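You operate a simulated robot arm through the tools that you are given. There is no shell and no other tool. Be economical: measure what you need, move in short steps, check, and stop when the job is done.

The job below is to be done with a simulated robot arm. You get a single attempt, and the scene is never put back.

Task
Fetch the blue brush from the top of the goods table and set it on the rear part of the bagging bench. Fetch the blue clip strip from the top of the goods table and set it on the left end of the long bench. Take the yellow net roll from the top of the goods table and leave it on the shelf under the gearbox bench. Take the scrub pad and put it on the shelf under the packing table. Fetch the green net bag from the top of the packing table and set it on the shelf under the packing table. Stack the small carton marked "C3" from the top of the packing table on top of the small carton that says "A1". Take the order card on a stand on the top of the packing table and put it away on the top of the cup stand. Take the wooden block on the top of the packing table and put it away on the middle of the steel bench. Any order will do. Set down upright: yellow net roll, scrub pad, green net bag, order card on a stand.

It is judged by the outcome, as a careful person would: the job done as asked, and still so three seconds after it is handed in. It fails if anything else is knocked over, pushed out of place, dropped, spilled or broken.

Robot
A 7-joint arm with a three-finger gripper on a trunk, on a base that drives. Base frame: it is fixed to the floor where the robot stands at the start and does not move with it; the origin is under the middle of the robot, x ahead of it, y to its left, z up. Readings come in mm, degrees, newtons and seconds.
With the tool pointing down near the work surface it reaches from about 480 to 940 mm from the robot's upright axis, wherever it stands. Its first joint turns from -166.0 to 166.0 degrees. Places, roughly: blue brush (15x6x8 cm) [600, 200, 800]; blue clip strip (16x3x2 cm) [800, 400, 800]; green net bag [-1500, 1500, 1000]; left end of the long bench [-1300, -3600, 800]; middle of the steel bench [1500, 800, 800]; order card on a stand [-1500, 2000, 1000]; rear part of the bagging bench [2300, 3900, 900]; scrub pad (11x7x8 cm) [-1400, 1700, 900]; shelf under the gearbox bench [-1200, 3000, 300]; shelf under the packing table [-1300, 1700, 300]; top of the cup stand [5900, 3000, 900]; wooden block (10x6x6 cm) [-1100, 2500, 900]; yellow net roll (10x10x16 cm) [700, 1300, 900]. Payload 2.69 kg.
The TCP is the grasp point between the finger pads, 29 mm short of the fingertips. In the tool frame z runs along the fingers and y along their closing line. The gripper opens to 120 mm. The gripper's body begins 78 mm behind the TCP.
Orientation is that of the tool frame in the base frame, as a unit quaternion [x, y, z, w]. With the fingers straight down and closing along the base's y, the tool's x points along the base's -x, its y along +y and its z along -z.

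Tools
- The arm moves only by the tool servo_tool. Its argument "commands" is a list that holds one entry, the list of rows, each a list of 7 numbers: the shift along the base's x, y, z in cm, then the turn, a rotation vector about the base's x, y, z in degrees, then the closure in counts, from 0 (fully open) to 255 (shut). In form: [[[tx, ty, tz, wx, wy, wz, hand], ...]]. A call has 1 to 8 rows; each row shifts and turns the commanded pose from where the row before left it. Each row takes 0.2 s and may step no farther than 50 mm and 8.6 degrees from the row before; otherwise, or with a gripper value out of range, the whole call is refused. A pose out of reach is approached as far as the arm can. The call stops where the force on the tool passes 40 N (or 10 N more than at its start, if that is more) or the arm is blocked; 0.2 s more then pass. The fingers move at their own pace and stop on an object; they squeeze with about 43 N. The grip force told is the motor's: it shows also when the fingers shut on nothing. Time passes only in rows, and 0.2 s behind the last, so rows that do not move let the fingers close. It gives the time, the measured TCP pose, the force on the tool (base axes), the opening and the grip force at its end, in the units of the frame above (readings bear some noise), with the torque about the TCP (base axes, N m) and any sound that the robot's microphone picked up, and new pictures: "pictures" is both (left out), scene, wrist or none.
- Cameras (640 x 400 px; columns grow to the right, rows downward): "scene" is now at [223.6, 53.2, 1319.4]; the picture's right is [0.64, -0.77, 0.00], its down [-0.49, -0.40, -0.77] and it looks along [0.60, 0.49, -0.63] (base axes); focal length 256 px, centre (320, 200). "wrist" rides on the gripper at [63, 0, -104] in the tool frame; the picture's right is [0.00, 1.00, 0.00], its down [-0.83, 0.00, -0.56] and it looks along [-0.56, 0.00, 0.83] (tool axes); focal length 275 px, centre (320, 200). There is no depth. A picture from a camera that has moved, and an enlarged one, comes with that camera's place and axes in the base frame and with its lens.
- move_column(by): slides the trunk up (or, below 0, down) by that many mm; the arm and the scene camera ride with it, the base frame stays. It gives what a move gives, with no picture.
- drive_base(legs): drives the robot by 1 to 6 legs, each [ahead, left, turn to the left] in mm, mm and degrees, along the robot's own axes; the way and the turn of a leg run together, so that a leg with both is an arc; at most 1500 mm and 180 degrees a leg. The arm and the cameras ride along, it lands a little off, and it stops where it bumps. It gives what a move gives, and a new picture of the scene camera.
- pan_tilt(pan, tilt): turns the head with the scene camera to pan (to the left, within 86 degrees either way) and tilt (down, from -29 to 69), counted from straight ahead of the robot. It gives what a move gives, and a new picture of the scene camera.
- close_up(camera, box): a new picture of the part [left, top, right, bottom] of that camera's present view, enlarged. It takes no simulated time.
- close_job(): hands the job in; it is judged then, once.

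Go step by step. Nothing tells you exact positions but the pictures and the camera data: compare them with the known pose of the tool, close in by small moves and look again before you grip or let go. The budget is 483 turns and 360 pictures, counting those below and the enlarged ones. Unless the task says otherwise, let go and move clear before handing in.

The tools are called as a command line: name --argument value ..., lists and objects as JSON in quotes. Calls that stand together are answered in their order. servo_tool: Moves the arm, as the interface text tells. Its arguments: {"type":"object","properties":{"commands":{"type":"array","items":{"type":"array","items":{"type":"array","items":{"type":"number"}}}},"pictures":{"type":"string","enum":["both","scene","wrist","none"]}},"required":["commands"]} The other tools are called the same way: move_column (by) slides the trunk up or down; drive_base (legs) drives the base; pan_tilt (pan, tilt) turns the head that bears the scene camera; close_up (camera, box) takes an enlarged picture of a part of a camera's view; close_job () hands the job in.

At the start:

```text
t: 0.0
ee_pos: [418.4, 268.3, 1067.4]
tool_rot: [0.0, 1.0, 0.0, 0.0]
wrist_force: [0.7, -0.3, 0.3]
ft_torque: [-0.02, 0.03, -0.01]
opening: 120.3
grasp_force: 0.0
trunk travel left (down, up): [-575.0, 38.0]
robot x, y, heading: [-1.6, -1.8, -0.0]
head pan, tilt: [39.5, 39.2]
```

scene: 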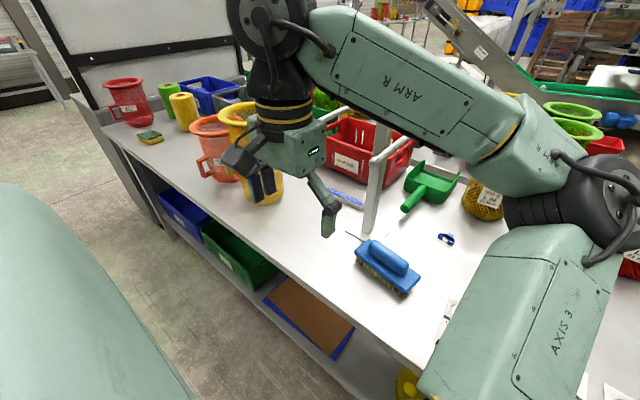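
wrist: 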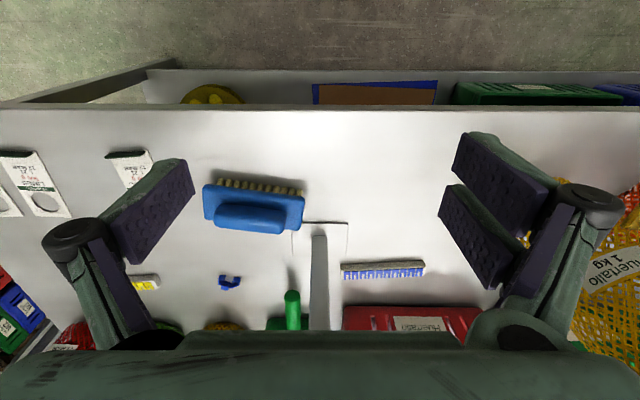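

The goods table lies ahead of me, with the brush near (620,160) and the clip strip near (805,400). I'll look around to learn the layout before moving.

pan_tilt --pan 86 --tilt 15

pan_tilt --pan 0 --tilt 15

pan_tilt --pan -86 --tilt 15

```text
t: 1.1
ee_pos: [418.6, 267.8, 1067.9]
tool_rot: [0.0, 1.0, 0.0, 0.001]
wrist_force: [-0.5, 0.9, -0.6]
ft_torque: [0.0, -0.02, 0.01]
opening: 119.8
grasp_force: 0.0
trunk travel left (down, up): [-575.0, 38.0]
robot x, y, heading: [-0.8, -1.8, -0.1]
head pan, tilt: [85.9, 15.0]
camera scene: at [164.3, 92.0, 1357.8], right [1.0, -0.07, 0.0], down [-0.02, -0.26, -0.97], along [0.07, 0.96, -0.26], focal length 256 px, centre (320, 200)
```

scene: 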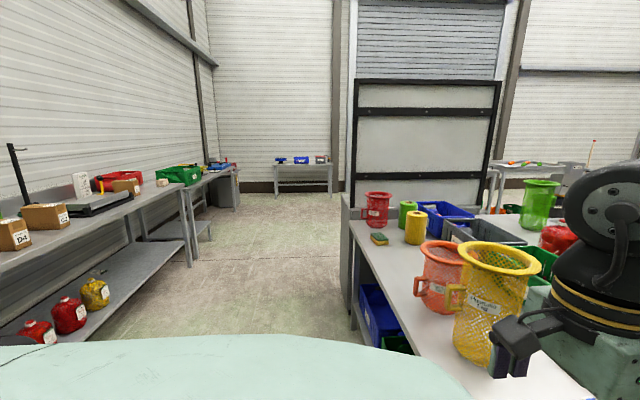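

```text
t: 2.7
ee_pos: [419.0, 268.5, 1068.1]
tool_rot: [0.0, 1.0, 0.0, -0.001]
wrist_force: [0.5, -0.5, 0.1]
ft_torque: [0.0, 0.0, 0.03]
opening: 119.9
grasp_force: 0.0
trunk travel left (down, up): [-575.0, 38.0]
robot x, y, heading: [-0.0, 2.2, 0.0]
head pan, tilt: [0.0, 15.0]
camera scene: at [251.0, -1.1, 1357.9], right [0.0, -1.0, 0.0], down [-0.26, 0.0, -0.97], along [0.97, 0.0, -0.26], focal length 256 px, centre (320, 200)
```

scene: 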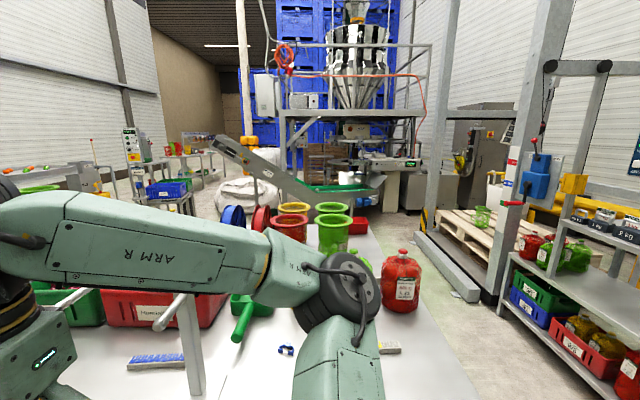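

```text
t: 4.3
ee_pos: [419.4, 268.0, 1068.8]
tool_rot: [0.0, 1.0, 0.0, 0.0]
wrist_force: [-0.4, 0.8, -0.1]
ft_torque: [-0.01, -0.02, 0.01]
opening: 120.1
grasp_force: 0.0
trunk travel left (down, up): [-575.0, 38.0]
robot x, y, heading: [2.5, -1.3, 0.1]
head pan, tilt: [-85.9, 15.0]
camera scene: at [164.3, -94.4, 1357.9], right [-1.0, -0.07, 0.0], down [-0.02, 0.26, -0.97], along [0.07, -0.96, -0.26], focal length 256 px, centre (320, 200)
```

scene: 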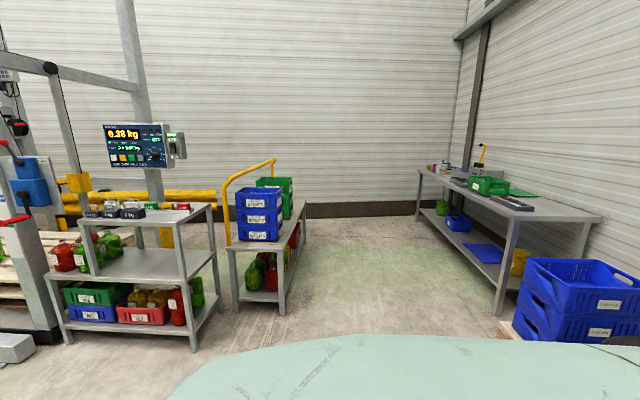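

The layout matches the hints: the packing table is on the left, the long bench behind right and the goods table ahead. I'll swing over the brush with the tool turned so that it closes across the brush's width.

servo_tool --commands '[[[1.8, -1.0, -0.8, 0, 0, 8.2, 0], [1.8, -1.0, -0.8, 0, 0, 8.2, 0], [1.8, -1.0, -0.8, 0, 0, 8.2, 0], [1.8, -1.0, -0.8, 0, 0, 8.2, 0], [1.8, -1.0, -0.8, 0, 0, 8.2, 0], [1.8, -1.0, -0.8, 0, 0, 8.2, 0], [1.8, -1.0, -0.8, 0, 0, 8.2, 0], [1.8, -1.0, -0.8, 0, 0, 8.2, 0]]]' --pictures "none"

servo_tool --commands '[[[1.8, -1.0, -0.8, 0, 0, 8.2, 0], [1.8, -1.0, -0.8, 0, 0, 8.2, 0], [1.8, -1.0, -0.8, 0, 0, 8.0, 0], [0, 0, 0, 0, 0, 0, 0]]]' --pictures "wrist"

pan_tilt --pan 20 --tilt 45

```text
t: 5.3
ee_pos: [481.4, 234.0, 1039.4]
tool_rot: [-0.268, 0.963, 0.003, 0.0]
wrist_force: [-7.5, 4.8, 2.5]
ft_torque: [-0.62, -0.86, -0.2]
opening: 120.1
grasp_force: 0.1
trunk travel left (down, up): [-575.0, 38.0]
robot x, y, heading: [-3.1, 1.2, 0.0]
head pan, tilt: [-85.9, 15.0]
stopped in row 4: the force on the tool passed its limit at 49 N (the readings are from after the stop); the commanded pose is now the measured one
```

```text
t: 5.7
ee_pos: [481.6, 235.0, 1037.8]
tool_rot: [-0.299, 0.954, 0.005, 0.002]
wrist_force: [-15.5, 8.3, 5.7]
ft_torque: [-1.06, -1.63, -0.37]
opening: 120.2
grasp_force: 0.1
trunk travel left (down, up): [-575.0, 38.0]
robot x, y, heading: [-0.4, 1.1, 0.5]
head pan, tilt: [-85.9, 15.0]
stopped in row 1: the force on the tool passed its limit at 56 N (the readings are from after the stop); the commanded pose is now the measured one
camera wrist: at [429.5, 196.6, 1142.6], right [-0.57, 0.82, 0.01], down [0.68, 0.47, 0.56], along [0.45, 0.33, -0.83], focal length 275 px, centre (320, 200)
```

wrist: 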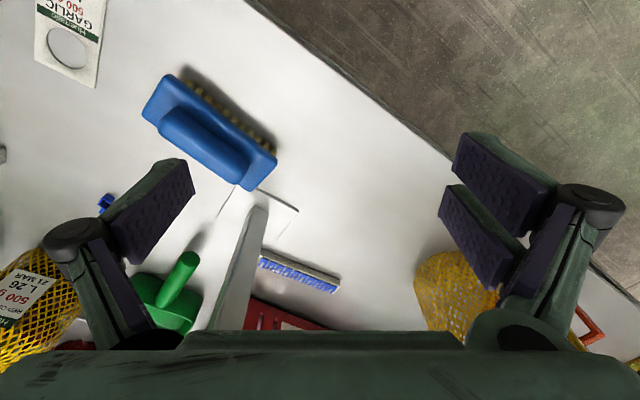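

```text
t: 7.5
ee_pos: [481.8, 235.3, 1037.7]
tool_rot: [-0.297, 0.955, 0.004, 0.002]
wrist_force: [-26.3, 19.0, 0.7]
ft_torque: [-2.0, -2.69, -0.55]
opening: 119.8
grasp_force: 0.1
trunk travel left (down, up): [-575.0, 38.0]
robot x, y, heading: [-2.1, -4.2, 0.1]
head pan, tilt: [20.0, 45.0]
camera scene: at [231.2, 29.4, 1311.5], right [0.34, -0.94, 0.0], down [-0.66, -0.24, -0.71], along [0.67, 0.24, -0.71], focal length 256 px, centre (320, 200)
```

scene: 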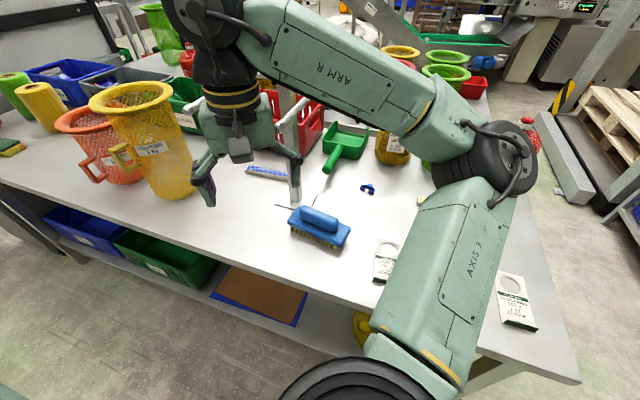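

The hand met something near z≈1040 and I'm still pressing about 30 N. I'll look closely before moving off it.

close_up --camera "scene" --box '[140, 40, 400, 260]'

close_up --camera "wrist" --box '[0, 100, 640, 400]'

```text
1.82 times, centred on (270, 150) of scene
camera zoom: at [231.2, 29.4, 1311.5], right [0.34, -0.94, 0.0], down [-0.66, -0.24, -0.71], along [0.67, 0.24, -0.71], focal length 466 px, centre (411, 291)
```

zoom: 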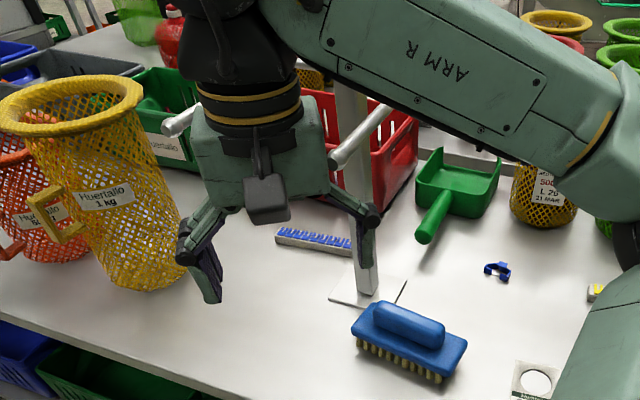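

```text
1.00 times, centred on (320, 250) of wrist (not enlarged: the box is as wide or as high as the picture)
camera zoom: at [429.7, 197.0, 1142.4], right [-0.57, 0.82, 0.01], down [0.68, 0.47, 0.56], along [0.46, 0.33, -0.83], focal length 275 px, centre (320, 150)
```

zoom: 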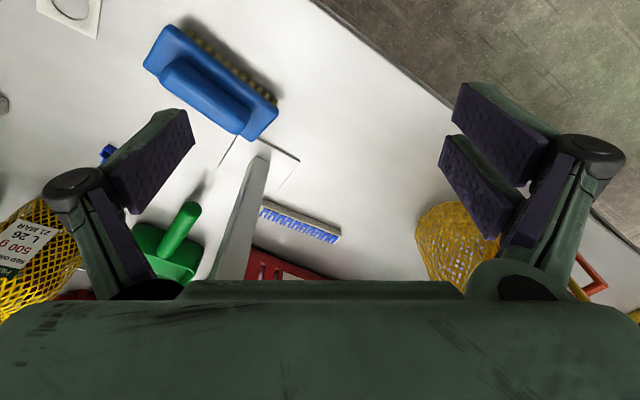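

The hand sits between two horizontal prongs of a bag-hanger stand and touched the right prong. I'll back straight out along the way I came, then raise the hand.

servo_tool --commands '[[[-0.8, 0.5, 0.1, 0, 0, -8.2, 0], [-1.8, 0.8, 0.4, 0, 0, -8.2, 0], [-1.8, 1.0, 0.8, 0, 0, -8.2, 0], [-1.8, 1.0, 0.8, 0, 0, -8.2, 0]]]' --pictures "both"

```text
t: 8.5
ee_pos: [420.7, 267.2, 1058.4]
tool_rot: [-0.013, 1.0, 0.005, 0.002]
wrist_force: [0.3, 0.0, 0.1]
ft_torque: [-0.02, -0.03, -0.02]
opening: 119.9
grasp_force: 0.1
trunk travel left (down, up): [-575.0, 38.0]
robot x, y, heading: [1.7, 4.8, 0.3]
head pan, tilt: [20.0, 45.0]
camera scene: at [233.5, 27.6, 1311.1], right [0.34, -0.94, 0.0], down [-0.66, -0.24, -0.71], along [0.66, 0.24, -0.71], focal length 256 px, centre (320, 200)
camera wrist: at [357.4, 263.5, 1162.9], right [-0.03, 1.0, 0.01], down [0.83, 0.02, 0.56], along [0.56, 0.03, -0.83], focal length 275 px, centre (320, 200)
```

scene: 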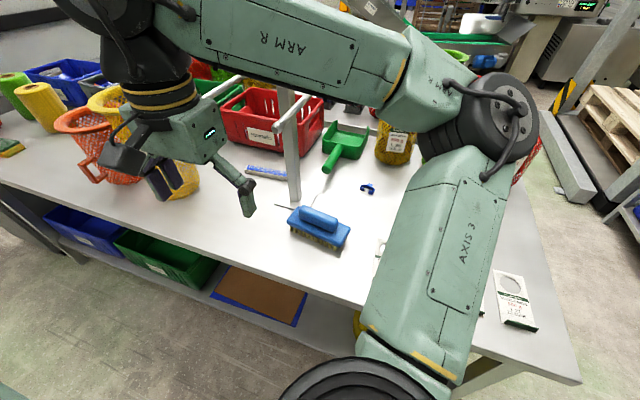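
wrist: 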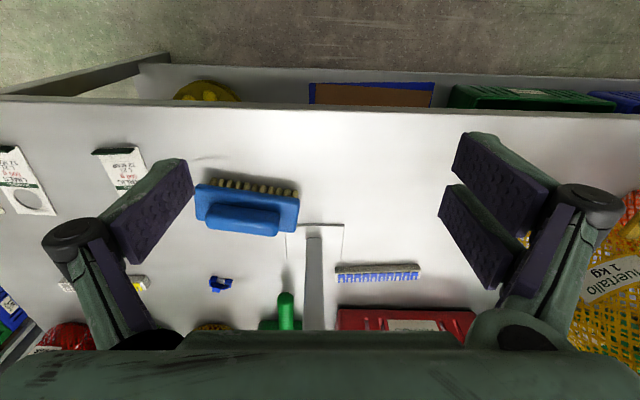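

Backed out cleanly; the stand looks unmoved. I'll take the arm to the right, clear of the prongs, and get an unobstructed view of the stand and brush.

servo_tool --commands '[[[0, -5, 0.5, 0, 0, 0, 0], [0, -5, 0.5, 0, 0, 0, 0], [0, -5, 0.5, 0, 0, 0, 0], [0, -5, 0, 0, 0, 0, 0], [0, -5, 0, 0, 0, 0, 0], [0.5, -5, 0, 0, 0, 0, 0], [1, -4, 0, 0, 0, 0, 0], [1, -4, 0, 0, 0, 0, 0]]]' --pictures "none"

pan_tilt --pan 35 --tilt 35

close_up --camera "scene" --box '[200, 60, 460, 240]'

```text
refused: row 1 steps farther than a row can; nothing moved
```

```text
t: 9.2
ee_pos: [421.3, 267.1, 1058.5]
tool_rot: [-0.016, 1.0, 0.005, 0.001]
wrist_force: [-0.8, 0.3, 0.4]
ft_torque: [0.04, -0.02, 0.07]
opening: 119.9
grasp_force: 0.1
trunk travel left (down, up): [-575.0, 38.0]
robot x, y, heading: [-5.9, -0.1, 0.5]
head pan, tilt: [35.0, 35.0]
camera scene: at [229.4, 50.1, 1325.8], right [0.58, -0.82, 0.0], down [-0.47, -0.33, -0.82], along [0.67, 0.47, -0.57], focal length 256 px, centre (320, 200)
```

scene: 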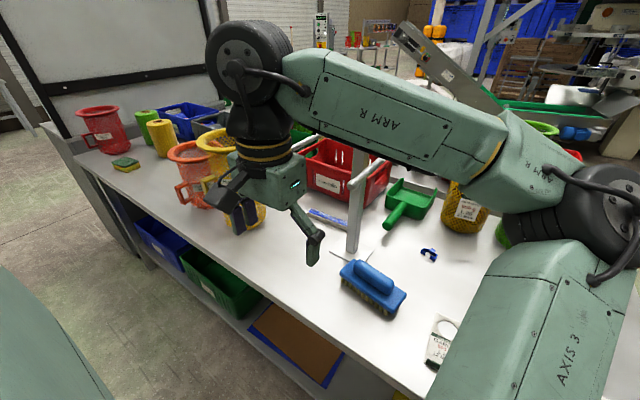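

```text
2.22 times, centred on (330, 150) of scene
camera zoom: at [229.4, 50.1, 1325.8], right [0.58, -0.82, 0.0], down [-0.47, -0.33, -0.82], along [0.67, 0.47, -0.57], focal length 570 px, centre (298, 311)
```

zoom: 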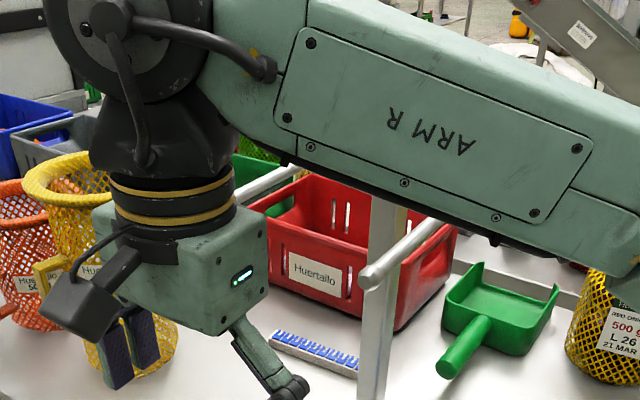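

The stand's prongs point toward the robot. I'll move the hand to the right with slightly smaller steps.

servo_tool --commands '[[[0, -4.8, 0.5, 0, 0, 0, 0], [0, -4.8, 0.5, 0, 0, 0, 0], [0, -4.8, 0.5, 0, 0, 0, 0], [0, -4.8, 0, 0, 0, 0, 0], [0, -4.8, 0, 0, 0, 0, 0], [0.5, -4.8, 0, 0, 0, 0, 0], [1, -4, 0, 0, 0, 0, 0], [1, -4, 0, 0, 0, 0, 0]]]' --pictures "both"

close_up --camera "scene" --box '[200, 60, 460, 240]'

```text
t: 11.1
ee_pos: [446.8, -100.1, 1071.1]
tool_rot: [-0.016, 1.0, 0.005, 0.002]
wrist_force: [-0.3, 0.0, 0.1]
ft_torque: [0.01, 0.01, -0.05]
opening: 119.9
grasp_force: 0.2
trunk travel left (down, up): [-575.0, 38.0]
robot x, y, heading: [0.6, -3.0, -0.2]
head pan, tilt: [35.0, 35.0]
camera scene: at [229.2, 50.0, 1325.9], right [0.58, -0.82, 0.0], down [-0.47, -0.33, -0.82], along [0.67, 0.47, -0.57], focal length 256 px, centre (320, 200)
camera wrist: at [382.8, -104.5, 1175.6], right [-0.04, 1.0, 0.01], down [0.83, 0.02, 0.56], along [0.56, 0.03, -0.83], focal length 275 px, centre (320, 200)
```

scene: 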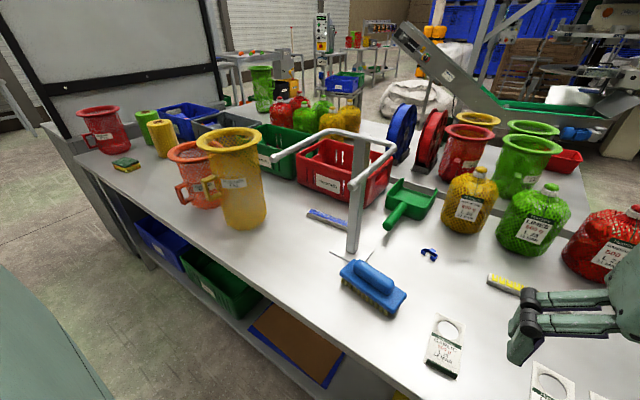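
wrist: 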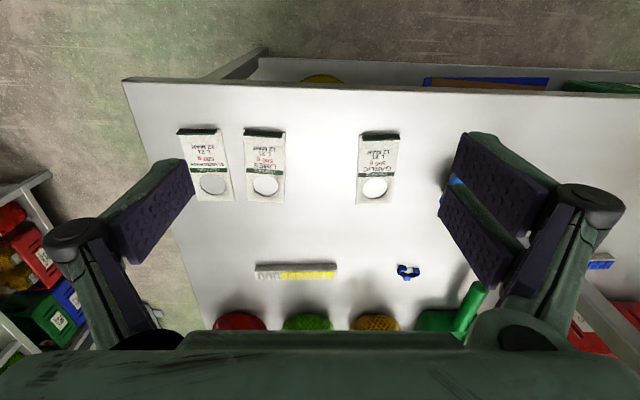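

```text
2.22 times, centred on (330, 150) of scene
camera zoom: at [229.2, 50.0, 1325.9], right [0.58, -0.82, 0.0], down [-0.47, -0.33, -0.82], along [0.67, 0.47, -0.57], focal length 570 px, centre (298, 311)
```

zoom: 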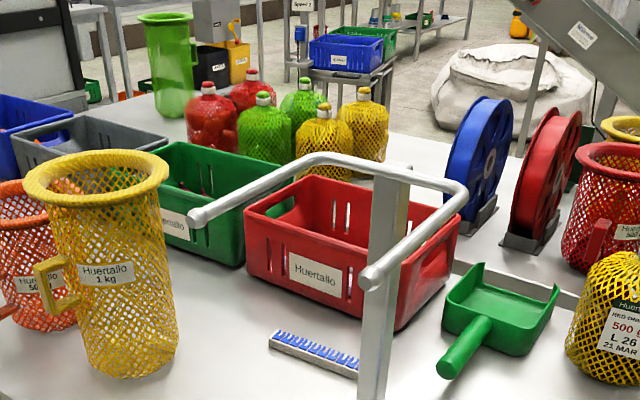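

Now the view is clear: a U-shaped hoop at z≈1095 spans x 570–740, y 215–394, with its post at (737,287). I'll turn the tool on the free right side and then lean the hand away from the hoop over the brush.

servo_tool --commands '[[[1.5, 1.4, 0, 0, 0, 8.2, 0], [1.5, 1.4, 0, 0, 0, 8.2, 0], [1.5, 1.4, 0, 0, 0, 8.2, 0], [1.5, 1.4, 0, 0, 0, 8.2, 0], [1.5, 1.4, 0, 0, 0, 8.2, 0], [1.5, 1.4, -1, 0, 0, 8.2, 0], [1.5, 1.4, -1, 0, 0, 8.2, 0], [1.5, 1.4, -1, 0, 0, 8.2, 0]]]' --pictures "none"

servo_tool --commands '[[[1.5, 1.4, -1, 0, 0, 8.2, 0], [1.5, 1.4, -1, 0, 0, 8.2, 0], [0.5, 1.4, -1, 0, 0, 7.6, 0], [0, 1, -2, 7.5, 0, 0, 0], [0, 1, -2, 7.5, 0, 0, 0], [0, 0, 0, 0, 0, 0, 0]]]' --pictures "both"

```text
t: 12.8
ee_pos: [553.8, 28.8, 1035.8]
tool_rot: [-0.553, 0.833, 0.005, -0.002]
wrist_force: [0.2, -0.5, -0.1]
ft_torque: [-0.03, 0.02, 0.0]
opening: 120.0
grasp_force: 0.0
out of reach, approached as far as the arm can: row 8
trunk travel left (down, up): [-575.0, 38.0]
robot x, y, heading: [-3.5, -1.0, 0.2]
head pan, tilt: [35.0, 35.0]
```

```text
t: 14.2
ee_pos: [513.0, 153.1, 946.3]
tool_rot: [0.709, -0.692, -0.096, -0.091]
wrist_force: [-0.3, -0.3, -0.2]
ft_torque: [0.02, -0.02, -0.01]
opening: 120.1
grasp_force: 0.0
out of reach, approached as far as the arm can: row 1, 2, 3
trunk travel left (down, up): [-575.0, 38.0]
robot x, y, heading: [0.8, -1.7, 0.2]
head pan, tilt: [35.0, 35.0]
camera scene: at [229.3, 50.2, 1325.9], right [0.58, -0.82, 0.0], down [-0.47, -0.33, -0.82], along [0.67, 0.47, -0.57], focal length 256 px, centre (320, 200)
camera wrist: at [514.8, 63.6, 1031.4], right [-1.0, -0.03, 0.0], down [-0.02, 0.65, 0.76], along [-0.02, 0.76, -0.66], focal length 275 px, centre (320, 200)
```

scene: 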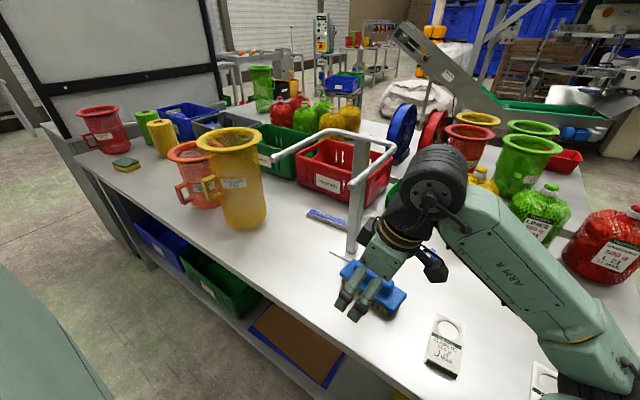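
wrist: 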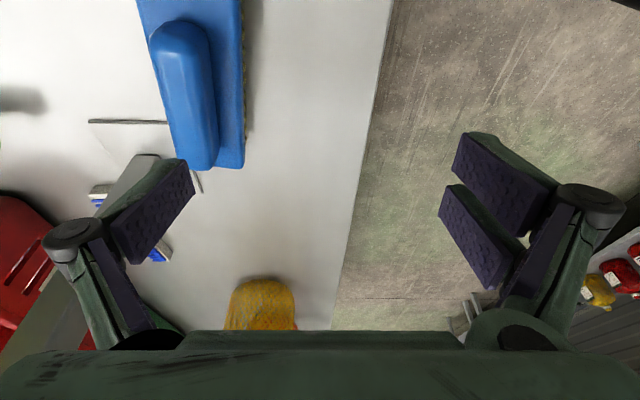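

The tool is turned and leaning right, but x stopped short at 513 at that height. I'll lower the trunk a little and then step in +x toward the brush.

move_column --by -40

servo_tool --commands '[[[2.5, -0.5, 0, 0, 0, 0, 0], [2.5, -0.5, 0, 0, 0, 0, 0], [2.5, 0, 0, 0, 0, 0, 0], [2.5, 0, 0, 0, 0, 0, 0], [0, 0, 0, 0, 0, 0, 0]]]' --pictures "both"

```text
t: 15.1
ee_pos: [511.8, 152.1, 907.1]
tool_rot: [0.71, -0.692, -0.096, -0.091]
wrist_force: [-0.3, 0.0, -0.6]
ft_torque: [0.02, -0.03, -0.03]
opening: 120.1
grasp_force: 0.1
trunk travel left (down, up): [-535.0, 78.0]
robot x, y, heading: [0.8, 0.6, 0.3]
head pan, tilt: [35.0, 35.0]
```

```text
t: 16.3
ee_pos: [533.1, 178.3, 917.3]
tool_rot: [0.709, -0.693, -0.095, -0.091]
wrist_force: [-0.4, 0.3, -0.9]
ft_torque: [0.02, 0.03, 0.02]
opening: 119.7
grasp_force: 0.1
out of reach, approached as far as the arm can: row 1, 2, 3, 4
trunk travel left (down, up): [-535.0, 78.0]
robot x, y, heading: [-2.3, 1.4, 0.1]
head pan, tilt: [35.0, 35.0]
camera scene: at [229.4, 50.2, 1285.9], right [0.58, -0.82, 0.0], down [-0.47, -0.33, -0.82], along [0.67, 0.47, -0.57], focal length 256 px, centre (320, 200)
camera wrist: at [535.6, 89.3, 1002.7], right [-1.0, -0.03, 0.0], down [-0.02, 0.66, 0.75], along [-0.02, 0.75, -0.66], focal length 275 px, centre (320, 200)
```

scene: 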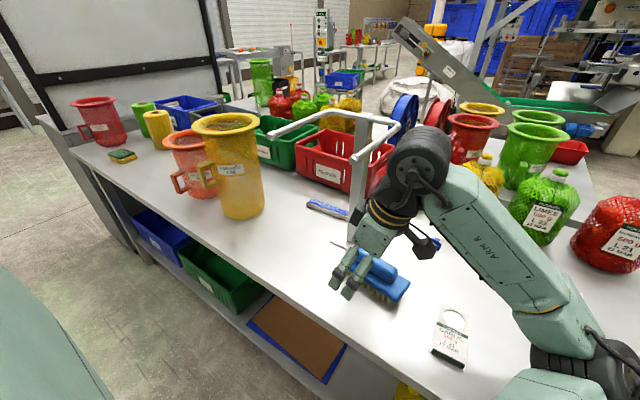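
wrist: 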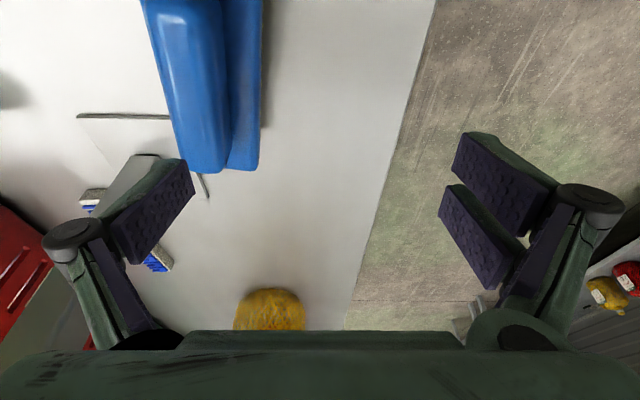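

The wrist is at a joint limit in this stance. I'll shift the base 300 mm to the right so that the arm points more to the left at the brush and also stays clear of the hoop.

drive_base --legs '[[0, -300, 0]]'

```text
t: 19.2
ee_pos: [533.4, -121.8, 918.9]
tool_rot: [0.708, -0.694, -0.096, -0.091]
wrist_force: [0.6, 0.3, -0.3]
ft_torque: [0.01, -0.01, -0.06]
opening: 119.8
grasp_force: 0.1
trunk travel left (down, up): [-535.0, 78.0]
robot x, y, heading: [3.3, -299.9, -0.0]
head pan, tilt: [35.0, 35.0]
camera scene: at [230.2, -249.6, 1285.9], right [0.58, -0.82, 0.0], down [-0.47, -0.33, -0.82], along [0.67, 0.47, -0.57], focal length 256 px, centre (320, 200)
```

scene: 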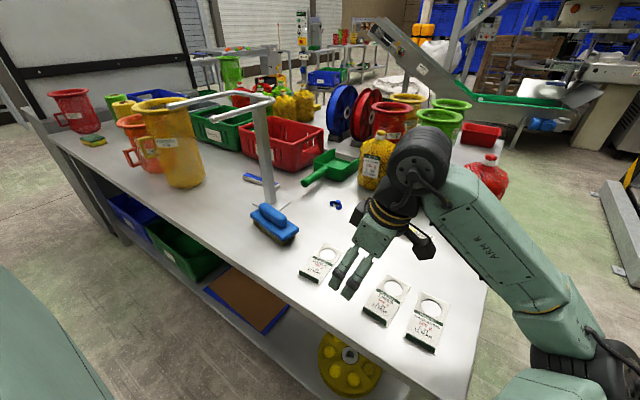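

The brush sits near (612,180). Now I'll bring the hand left and forward toward it.

servo_tool --commands '[[[1.5, 4.2, 0, 0, 0, 0, 0], [1.5, 4.2, 0, 0, 0, 0, 0], [1.5, 4.2, 0, 0, 0, 0, 0], [1.5, 4.2, 0, 0, 0, 0, 0], [1, 4.2, 0, 0, 0, 0, 0], [1, 4.2, 0, 0, 0, 0, 0], [0, 0, 0, 0, 0, 0, 0]]]' --pictures "both"

```text
t: 20.8
ee_pos: [571.5, 40.2, 914.3]
tool_rot: [0.707, -0.695, -0.096, -0.09]
wrist_force: [-0.3, 0.2, 0.4]
ft_torque: [-0.02, 0.0, -0.02]
opening: 120.1
grasp_force: 0.1
out of reach, approached as far as the arm can: row 3, 4, 5, 6
trunk travel left (down, up): [-535.0, 78.0]
robot x, y, heading: [-2.3, -298.7, -0.2]
head pan, tilt: [35.0, 35.0]
camera scene: at [230.1, -249.5, 1285.9], right [0.58, -0.82, 0.0], down [-0.47, -0.33, -0.82], along [0.67, 0.47, -0.57], focal length 256 px, centre (320, 200)
camera wrist: at [573.1, -50.6, 999.3], right [-1.0, -0.02, 0.0], down [-0.01, 0.66, 0.75], along [-0.02, 0.75, -0.66], focal length 275 px, centre (320, 200)
```

scene: 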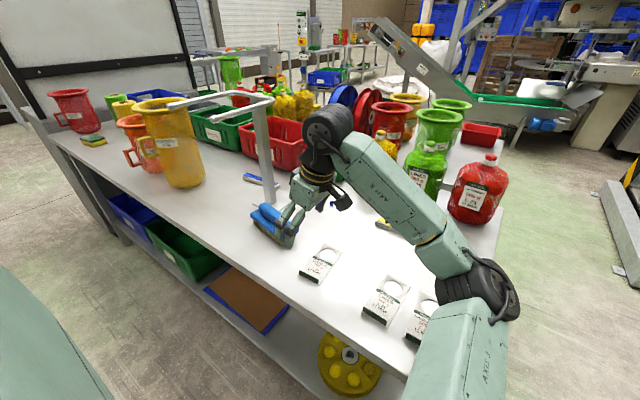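
wrist: 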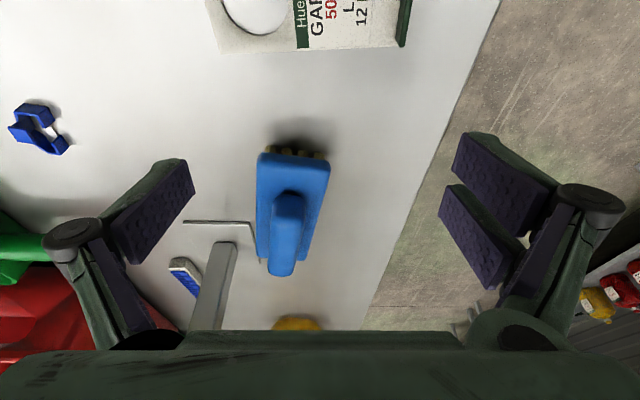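

The arm still stops short, probably because the hand is high relative to the trunk. I'll raise the trunk and reach in lower relative to it.

move_column --by 78

servo_tool --commands '[[[0, 2, -3, 0, 0, 0, 0], [1, 2, -3, 0, 0, 0, 0], [1, 2, -1, 0, 0, 0, 0], [1, 2, 0, 0, 0, 0, 0], [1, 2, 0, 0, 0, 0, 0], [0, 0, 0, 0, 0, 0, 0]]]' --pictures "wrist"

```text
t: 21.9
ee_pos: [571.5, 38.6, 993.5]
tool_rot: [0.708, -0.694, -0.096, -0.091]
wrist_force: [-0.3, 0.3, -0.8]
ft_torque: [-0.03, -0.02, 0.01]
opening: 120.0
grasp_force: 0.0
trunk travel left (down, up): [-613.0, 0.0]
robot x, y, heading: [1.4, -297.2, -0.0]
head pan, tilt: [35.0, 35.0]
```

```text
t: 23.3
ee_pos: [571.8, 49.9, 972.4]
tool_rot: [0.706, -0.696, -0.095, -0.089]
wrist_force: [-0.9, 0.1, -0.5]
ft_torque: [-0.02, -0.01, -0.01]
opening: 120.2
grasp_force: 0.0
out of reach, approached as far as the arm can: row 1, 2, 3, 4, 5
trunk travel left (down, up): [-613.0, 0.0]
robot x, y, heading: [4.3, -298.6, 0.1]
head pan, tilt: [35.0, 35.0]
camera wrist: at [572.9, -38.2, 1057.4], right [-1.0, -0.02, 0.01], down [-0.01, 0.66, 0.75], along [-0.02, 0.75, -0.66], focal length 275 px, centre (320, 200)
```

wrist: 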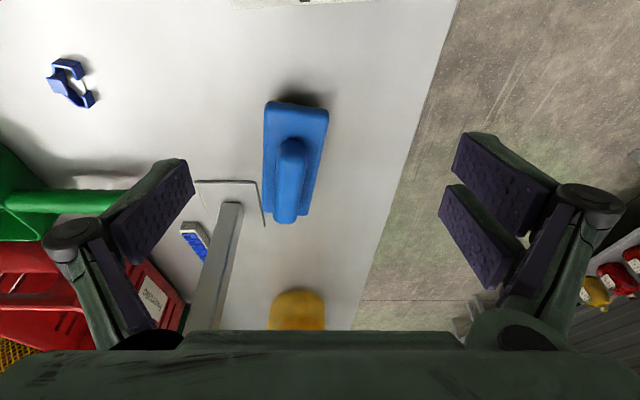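

The arm is stuck at some joint limit. I'll take the lean out again and see whether that frees the motion.

servo_tool --commands '[[[0, 0, 0, -7.5, 0, 0, 0], [0, 0, 0, -7.5, 0, 0, 0], [1, 1, -1, 0, 0, 0, 0], [1, 1, -1, 0, 0, 0, 0], [1, 1, -1, 0, 0, 0, 0], [0, 0, 0, 0, 0, 0, 0]]]' --pictures "scene"

```text
t: 24.7
ee_pos: [571.1, 52.1, 971.3]
tool_rot: [0.713, -0.701, -0.004, 0.002]
wrist_force: [-0.5, 0.1, -0.7]
ft_torque: [0.02, 0.01, -0.01]
opening: 119.9
grasp_force: 0.0
out of reach, approached as far as the arm can: row 3, 4, 5
trunk travel left (down, up): [-613.0, 0.0]
robot x, y, heading: [-2.3, -299.1, -0.1]
head pan, tilt: [35.0, 35.0]
camera scene: at [230.2, -249.5, 1363.9], right [0.58, -0.82, 0.0], down [-0.47, -0.33, -0.82], along [0.67, 0.47, -0.57], focal length 256 px, centre (320, 200)
```

scene: 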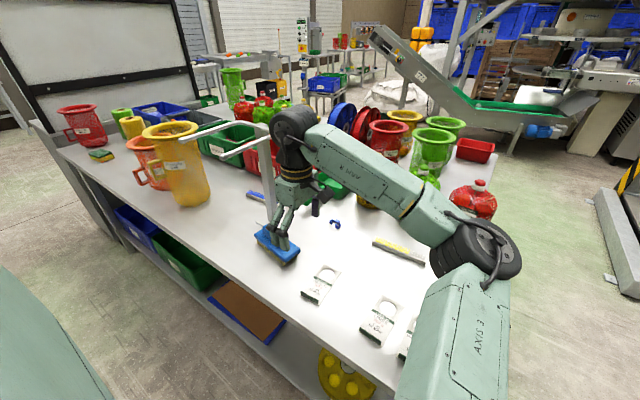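

Still stuck, so this yaw seems bad for the wrist. I'll swing the tool round to the opposite yaw (fingers still closing along x) and try again.

servo_tool --commands '[[[-1.5, -2, 0, 0, 0, -8.2, 0], [-1.5, -2, 0, 0, 0, -8.2, 0], [-1.5, -2, 0, 0, 0, -8.2, 0], [-1.5, -2, 0, 0, 0, -8.2, 0], [0, -2, 0, 0, 0, -8.2, 0], [0, -2, 0, 0, 0, -8.2, 0], [0, -2, 0, 0, 0, -8.2, 0], [0, -2, 0, 0, 0, -8.2, 0]]]' --pictures "none"

servo_tool --commands '[[[0, 0, 0, 0, 0, -8.2, 0], [0, 0, 0, 0, 0, -8.2, 0], [0, 0, 0, 0, 0, -8.2, 0], [0, 0, 0, 0, 0, -8.2, 0], [0, 0, 0, 0, 0, -8.2, 0], [0, 0, 0, 0, 0, -8.2, 0], [0, 0, 0, 0, 0, -8.2, 0], [0, 0, 0, 0, 0, -8.2, 0]]]' --pictures "none"

servo_tool --commands '[[[0, 0, 0, 0, 0, -8.2, 0], [0, 0, 0, 0, 0, -8.2, 0], [0, 0, 0, 0, 0, -8.2, 0], [0, 0, 0, 0, 0, -8.2, 0], [0, 0, 0, 0, 0, -8.2, 0], [0, 0, 0, 0, 0, -8.2, 0], [0, 0, 0, 0, 0, 0, 0]]]' --pictures "scene"

```text
t: 26.5
ee_pos: [509.8, -107.1, 971.7]
tool_rot: [-0.219, 0.976, 0.005, 0.001]
wrist_force: [-0.8, -0.6, 0.1]
ft_torque: [0.01, 0.01, 0.0]
opening: 120.1
grasp_force: 0.1
trunk travel left (down, up): [-613.0, 0.0]
robot x, y, heading: [1.6, -303.3, 0.2]
head pan, tilt: [35.0, 35.0]
```

```text
t: 28.3
ee_pos: [510.9, -108.7, 973.0]
tool_rot: [0.345, 0.939, 0.004, 0.003]
wrist_force: [-0.3, -0.7, -0.3]
ft_torque: [-0.03, 0.03, -0.01]
opening: 119.9
grasp_force: 0.1
trunk travel left (down, up): [-613.0, 0.0]
robot x, y, heading: [2.6, -300.1, 0.4]
head pan, tilt: [35.0, 35.0]
```

```text
t: 29.9
ee_pos: [510.8, -108.3, 971.2]
tool_rot: [0.704, 0.71, 0.002, 0.004]
wrist_force: [-0.1, -0.6, 0.5]
ft_torque: [-0.01, 0.02, 0.03]
opening: 120.0
grasp_force: 0.1
trunk travel left (down, up): [-613.0, 0.0]
robot x, y, heading: [-2.4, -300.9, 0.1]
head pan, tilt: [35.0, 35.0]
camera scene: at [230.2, -249.5, 1363.8], right [0.58, -0.82, 0.0], down [-0.47, -0.33, -0.82], along [0.67, 0.47, -0.57], focal length 256 px, centre (320, 200)
```

scene: 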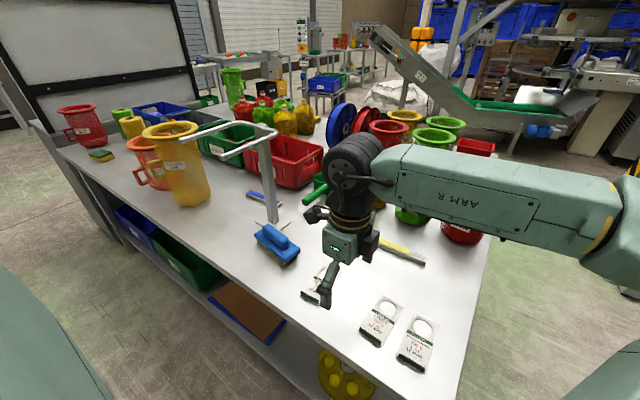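

The opposite yaw was reached without trouble. Now I'll move toward the brush again.

servo_tool --commands '[[[2, 4, 0, 0, 0, 0, 0], [2, 4, 0, 0, 0, 0, 0], [2, 4, 0, 0, 0, 0, 0], [2, 4, -1, 0, 0, 0, 0], [2, 4, -1, 0, 0, 0, 0], [0, 0, 0, 0, 0, 0, 0]]]' --pictures "both"

```text
t: 31.3
ee_pos: [611.1, 92.0, 950.6]
tool_rot: [0.704, 0.711, 0.002, 0.005]
wrist_force: [0.4, -0.2, 0.2]
ft_torque: [0.0, 0.01, 0.02]
opening: 120.1
grasp_force: 0.0
trunk travel left (down, up): [-613.0, 0.0]
robot x, y, heading: [2.2, -294.4, 0.0]
head pan, tilt: [35.0, 35.0]
camera scene: at [230.1, -249.7, 1363.9], right [0.58, -0.82, 0.0], down [-0.47, -0.33, -0.82], along [0.67, 0.47, -0.57], focal length 256 px, centre (320, 200)
camera wrist: at [608.5, 154.2, 1056.0], right [1.0, 0.02, 0.01], down [0.01, -0.83, 0.56], along [0.02, -0.56, -0.83], focal length 275 px, centre (320, 200)
```

scene: 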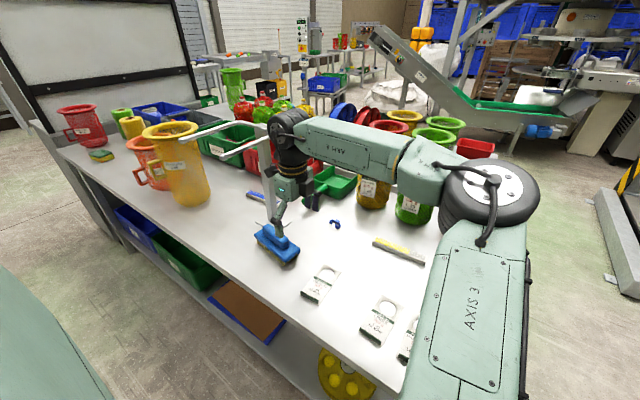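
wrist: 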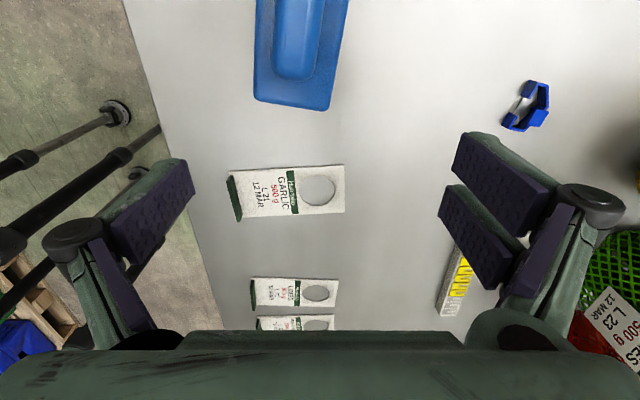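

The arm moves freely now, and the brush centre is near (599,160) with a small yaw of about 5°. I'll align over it with a slight lean away from the hoop.

servo_tool --commands '[[[-0.4, 1.5, -1, 6, 0, 0, 0], [-0.4, 1.5, -1, 6, 0, 0, 0], [-0.3, 1.8, -1.5, 0, 0, -5, 0], [0, 1.8, -1.5, 0, 0, 0, 0], [0, 0, 0, 0, 0, 0, 0]]]' --pictures "both"

```text
t: 32.5
ee_pos: [600.0, 159.4, 902.0]
tool_rot: [0.73, 0.675, 0.079, -0.065]
wrist_force: [-0.5, -0.1, 0.7]
ft_torque: [0.0, 0.0, -0.01]
opening: 120.0
grasp_force: 0.1
trunk travel left (down, up): [-613.0, 0.0]
robot x, y, heading: [-0.2, -304.5, 0.3]
head pan, tilt: [35.0, 35.0]
camera scene: at [230.2, -249.6, 1363.9], right [0.58, -0.82, 0.0], down [-0.47, -0.33, -0.82], along [0.67, 0.47, -0.57], focal length 256 px, centre (320, 200)
camera wrist: at [601.7, 198.2, 1017.5], right [1.0, -0.07, 0.01], down [-0.07, -0.92, 0.37], along [-0.02, -0.37, -0.93], focal length 275 px, centre (320, 200)
```

scene: 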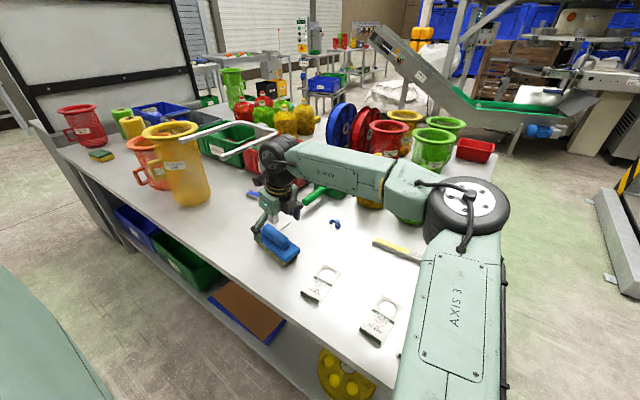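
wrist: 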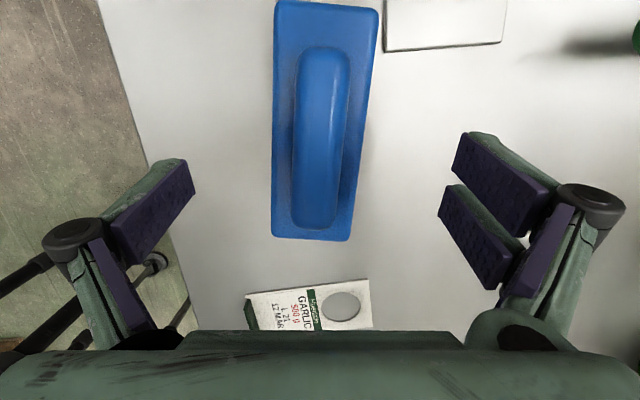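

Aligned over the handle (centre ≈ (602,167)). I'll descend and check the height before gripping.

servo_tool --commands '[[[0.2, 0.5, -2, 0, 0, 0, 0], [0, 0, -2, 0, 0, 0, 0], [0, 0, -1.8, 0, 0, 0, 0], [0, 0, 0, 0, 0, 0, 0]]]' --pictures "wrist"

close_up --camera "scene" --box '[210, 120, 370, 290]'

```text
t: 33.5
ee_pos: [602.4, 164.1, 843.3]
tool_rot: [0.73, 0.675, 0.079, -0.065]
wrist_force: [0.2, -0.3, 0.7]
ft_torque: [0.01, -0.02, -0.02]
opening: 119.9
grasp_force: 0.0
trunk travel left (down, up): [-613.0, 0.0]
robot x, y, heading: [3.7, -299.8, -0.1]
head pan, tilt: [35.0, 35.0]
camera wrist: at [603.3, 203.1, 959.7], right [1.0, -0.07, 0.01], down [-0.07, -0.92, 0.37], along [-0.02, -0.37, -0.93], focal length 275 px, centre (320, 200)
```

wrist: 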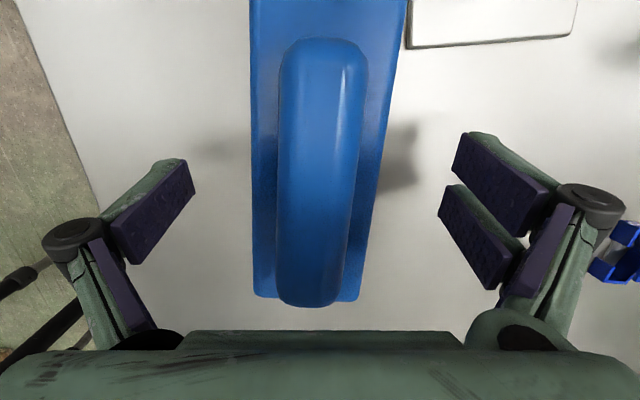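

```text
2.35 times, centred on (290, 205) of scene
camera zoom: at [230.1, -249.5, 1363.9], right [0.58, -0.82, 0.0], down [-0.47, -0.33, -0.82], along [0.67, 0.47, -0.57], focal length 603 px, centre (391, 188)
```

zoom: 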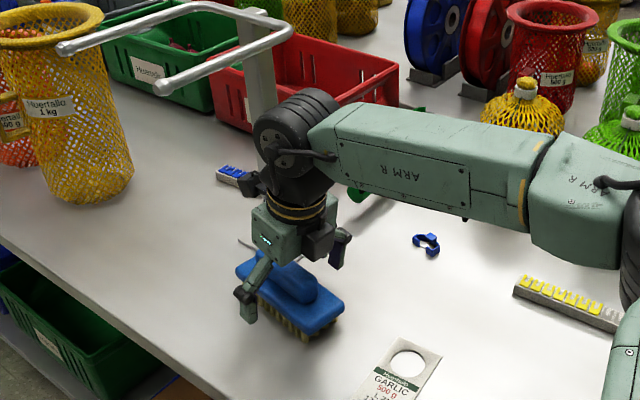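

The brush stands a bit higher than I thought (top ≈ 870), and the pads straddle its body. I'll close here.

servo_tool --commands '[[[0, 0.2, -0.6, 0, 0, 0, 0], [0, 0, 0, 0, 0, 0, 255], [0, 0, 0, 0, 0, 0, 255], [0, 0, 0, 0, 0, 0, 255], [0, 0, 0, 0, 0, 0, 255], [0, 0, 0, 0, 0, 0, 255]]]' --pictures "wrist"

```text
t: 34.9
ee_pos: [603.6, 166.0, 837.5]
tool_rot: [0.73, 0.675, 0.08, -0.066]
wrist_force: [-0.2, 0.7, 0.6]
ft_torque: [0.0, 0.06, -0.06]
opening: 59.2
grasp_force: 26.4
trunk travel left (down, up): [-613.0, 0.0]
robot x, y, heading: [-1.5, -298.6, 0.2]
head pan, tilt: [35.0, 35.0]
camera wrist: at [603.8, 205.2, 954.0], right [1.0, -0.07, 0.01], down [-0.07, -0.92, 0.37], along [-0.02, -0.37, -0.93], focal length 275 px, centre (320, 200)
```

wrist: 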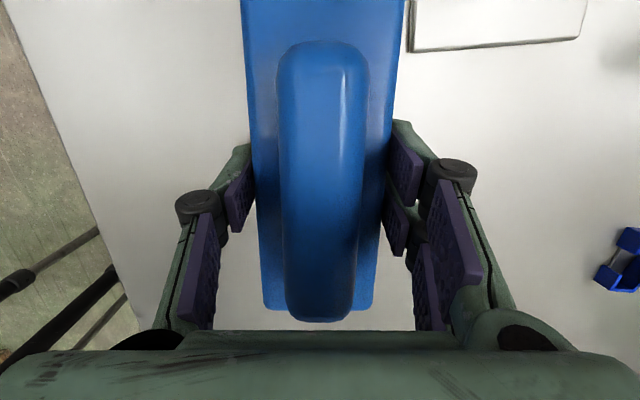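

Brush gripped (59 mm, 26 N). I'll lift it while drawing to the right, away from the hoop.

servo_tool --commands '[[[0, -0.5, 1, 0, 0, 0, 255], [0, -2, 2, 0, 0, 0, 255], [0, -3, 3, 0, 0, 0, 255], [0, -3.5, 3, 0, 0, 0, 255], [-1, -3.5, 3, 0, 0, 0, 255], [-2, -3.5, 2, 0, 0, 0, 255], [-3, -3.5, 0, 0, 0, 0, 255], [-3, -3.5, 0, 0, 0, 0, 255]]]' --pictures "scene"

```text
t: 36.7
ee_pos: [509.6, -67.1, 979.8]
tool_rot: [0.73, 0.676, 0.079, -0.065]
wrist_force: [-0.5, 0.3, -1.7]
ft_torque: [0.0, -0.01, 0.0]
opening: 58.8
grasp_force: 42.9
trunk travel left (down, up): [-613.0, 0.0]
robot x, y, heading: [1.6, -300.6, -0.1]
head pan, tilt: [35.0, 35.0]
camera scene: at [229.9, -249.9, 1364.0], right [0.58, -0.82, 0.0], down [-0.47, -0.33, -0.82], along [0.67, 0.47, -0.57], focal length 256 px, centre (320, 200)
```

scene: 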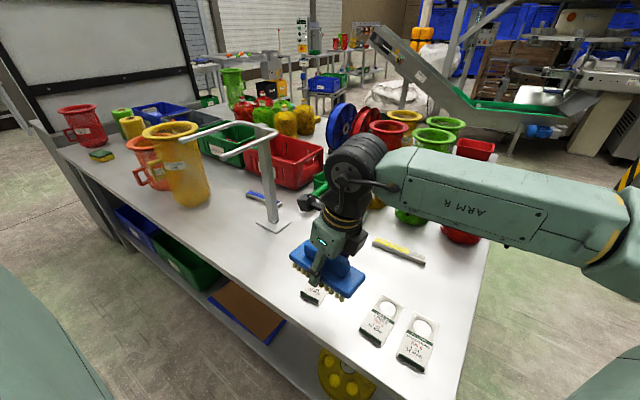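

Brush in hand. I'll back into the corridor, turn left and look along it toward the bagging bench.

drive_base --legs '[[-230, 0, 0], [0, 0, 90], [1000, 0, 0]]'

pan_tilt --pan 0 --tilt 20

pan_tilt --pan -45 --tilt 20

```text
t: 47.2
ee_pos: [-469.1, 1209.0, 977.5]
tool_rot: [0.039, 0.994, 0.01, -0.102]
wrist_force: [0.8, 0.6, -1.2]
ft_torque: [-0.05, -0.01, -0.02]
opening: 58.5
grasp_force: 42.9
trunk travel left (down, up): [-613.0, 0.0]
robot x, y, heading: [-239.1, 699.8, 90.2]
head pan, tilt: [35.0, 35.0]
camera scene: at [-287.4, 926.7, 1363.8], right [0.82, 0.57, 0.0], down [0.33, -0.47, -0.82], along [-0.47, 0.67, -0.57], focal length 256 px, centre (320, 200)
```

scene: 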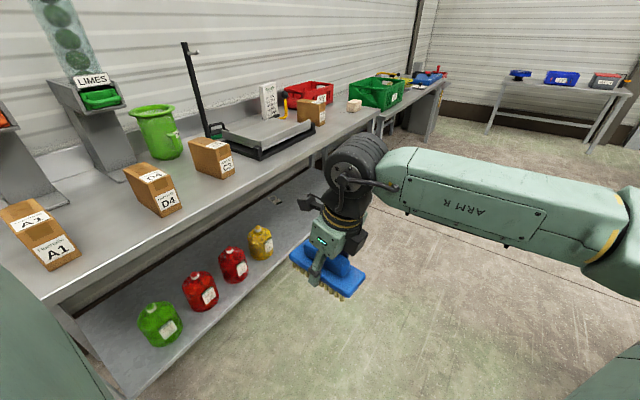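

```text
t: 48.2
ee_pos: [-469.0, 1209.2, 980.0]
tool_rot: [0.04, 0.994, 0.01, -0.103]
wrist_force: [0.1, -0.4, -1.4]
ft_torque: [-0.01, 0.0, -0.03]
opening: 58.8
grasp_force: 43.1
trunk travel left (down, up): [-613.0, 0.0]
robot x, y, heading: [-236.1, 700.4, 90.0]
head pan, tilt: [0.0, 20.0]
camera scene: at [-236.9, 947.5, 1387.7], right [1.0, 0.0, 0.0], down [0.0, -0.34, -0.94], along [0.0, 0.94, -0.34], focal length 256 px, centre (320, 200)
```

scene: 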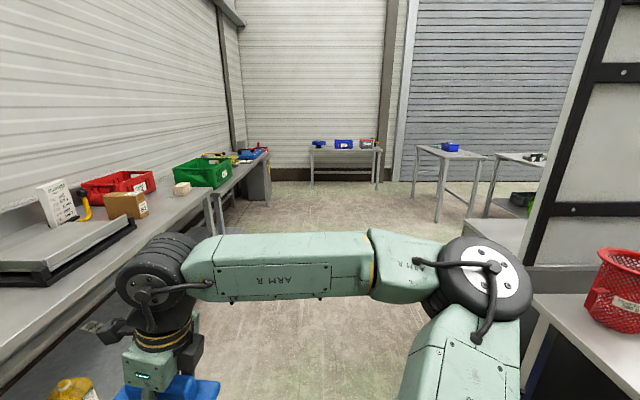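

```text
t: 49.4
ee_pos: [-469.3, 1209.4, 979.4]
tool_rot: [0.04, 0.994, 0.011, -0.103]
wrist_force: [-0.3, 0.3, -1.0]
ft_torque: [0.01, -0.01, -0.03]
opening: 58.6
grasp_force: 42.9
trunk travel left (down, up): [-613.0, 0.0]
robot x, y, heading: [-238.6, 701.1, 90.0]
head pan, tilt: [-45.0, 20.0]
camera scene: at [-171.0, 920.2, 1387.7], right [0.71, -0.71, 0.0], down [-0.24, -0.24, -0.94], along [0.66, 0.66, -0.34], focal length 256 px, centre (320, 200)
```

scene: 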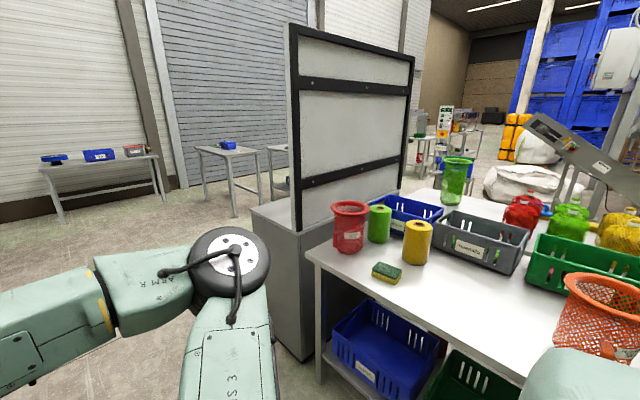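

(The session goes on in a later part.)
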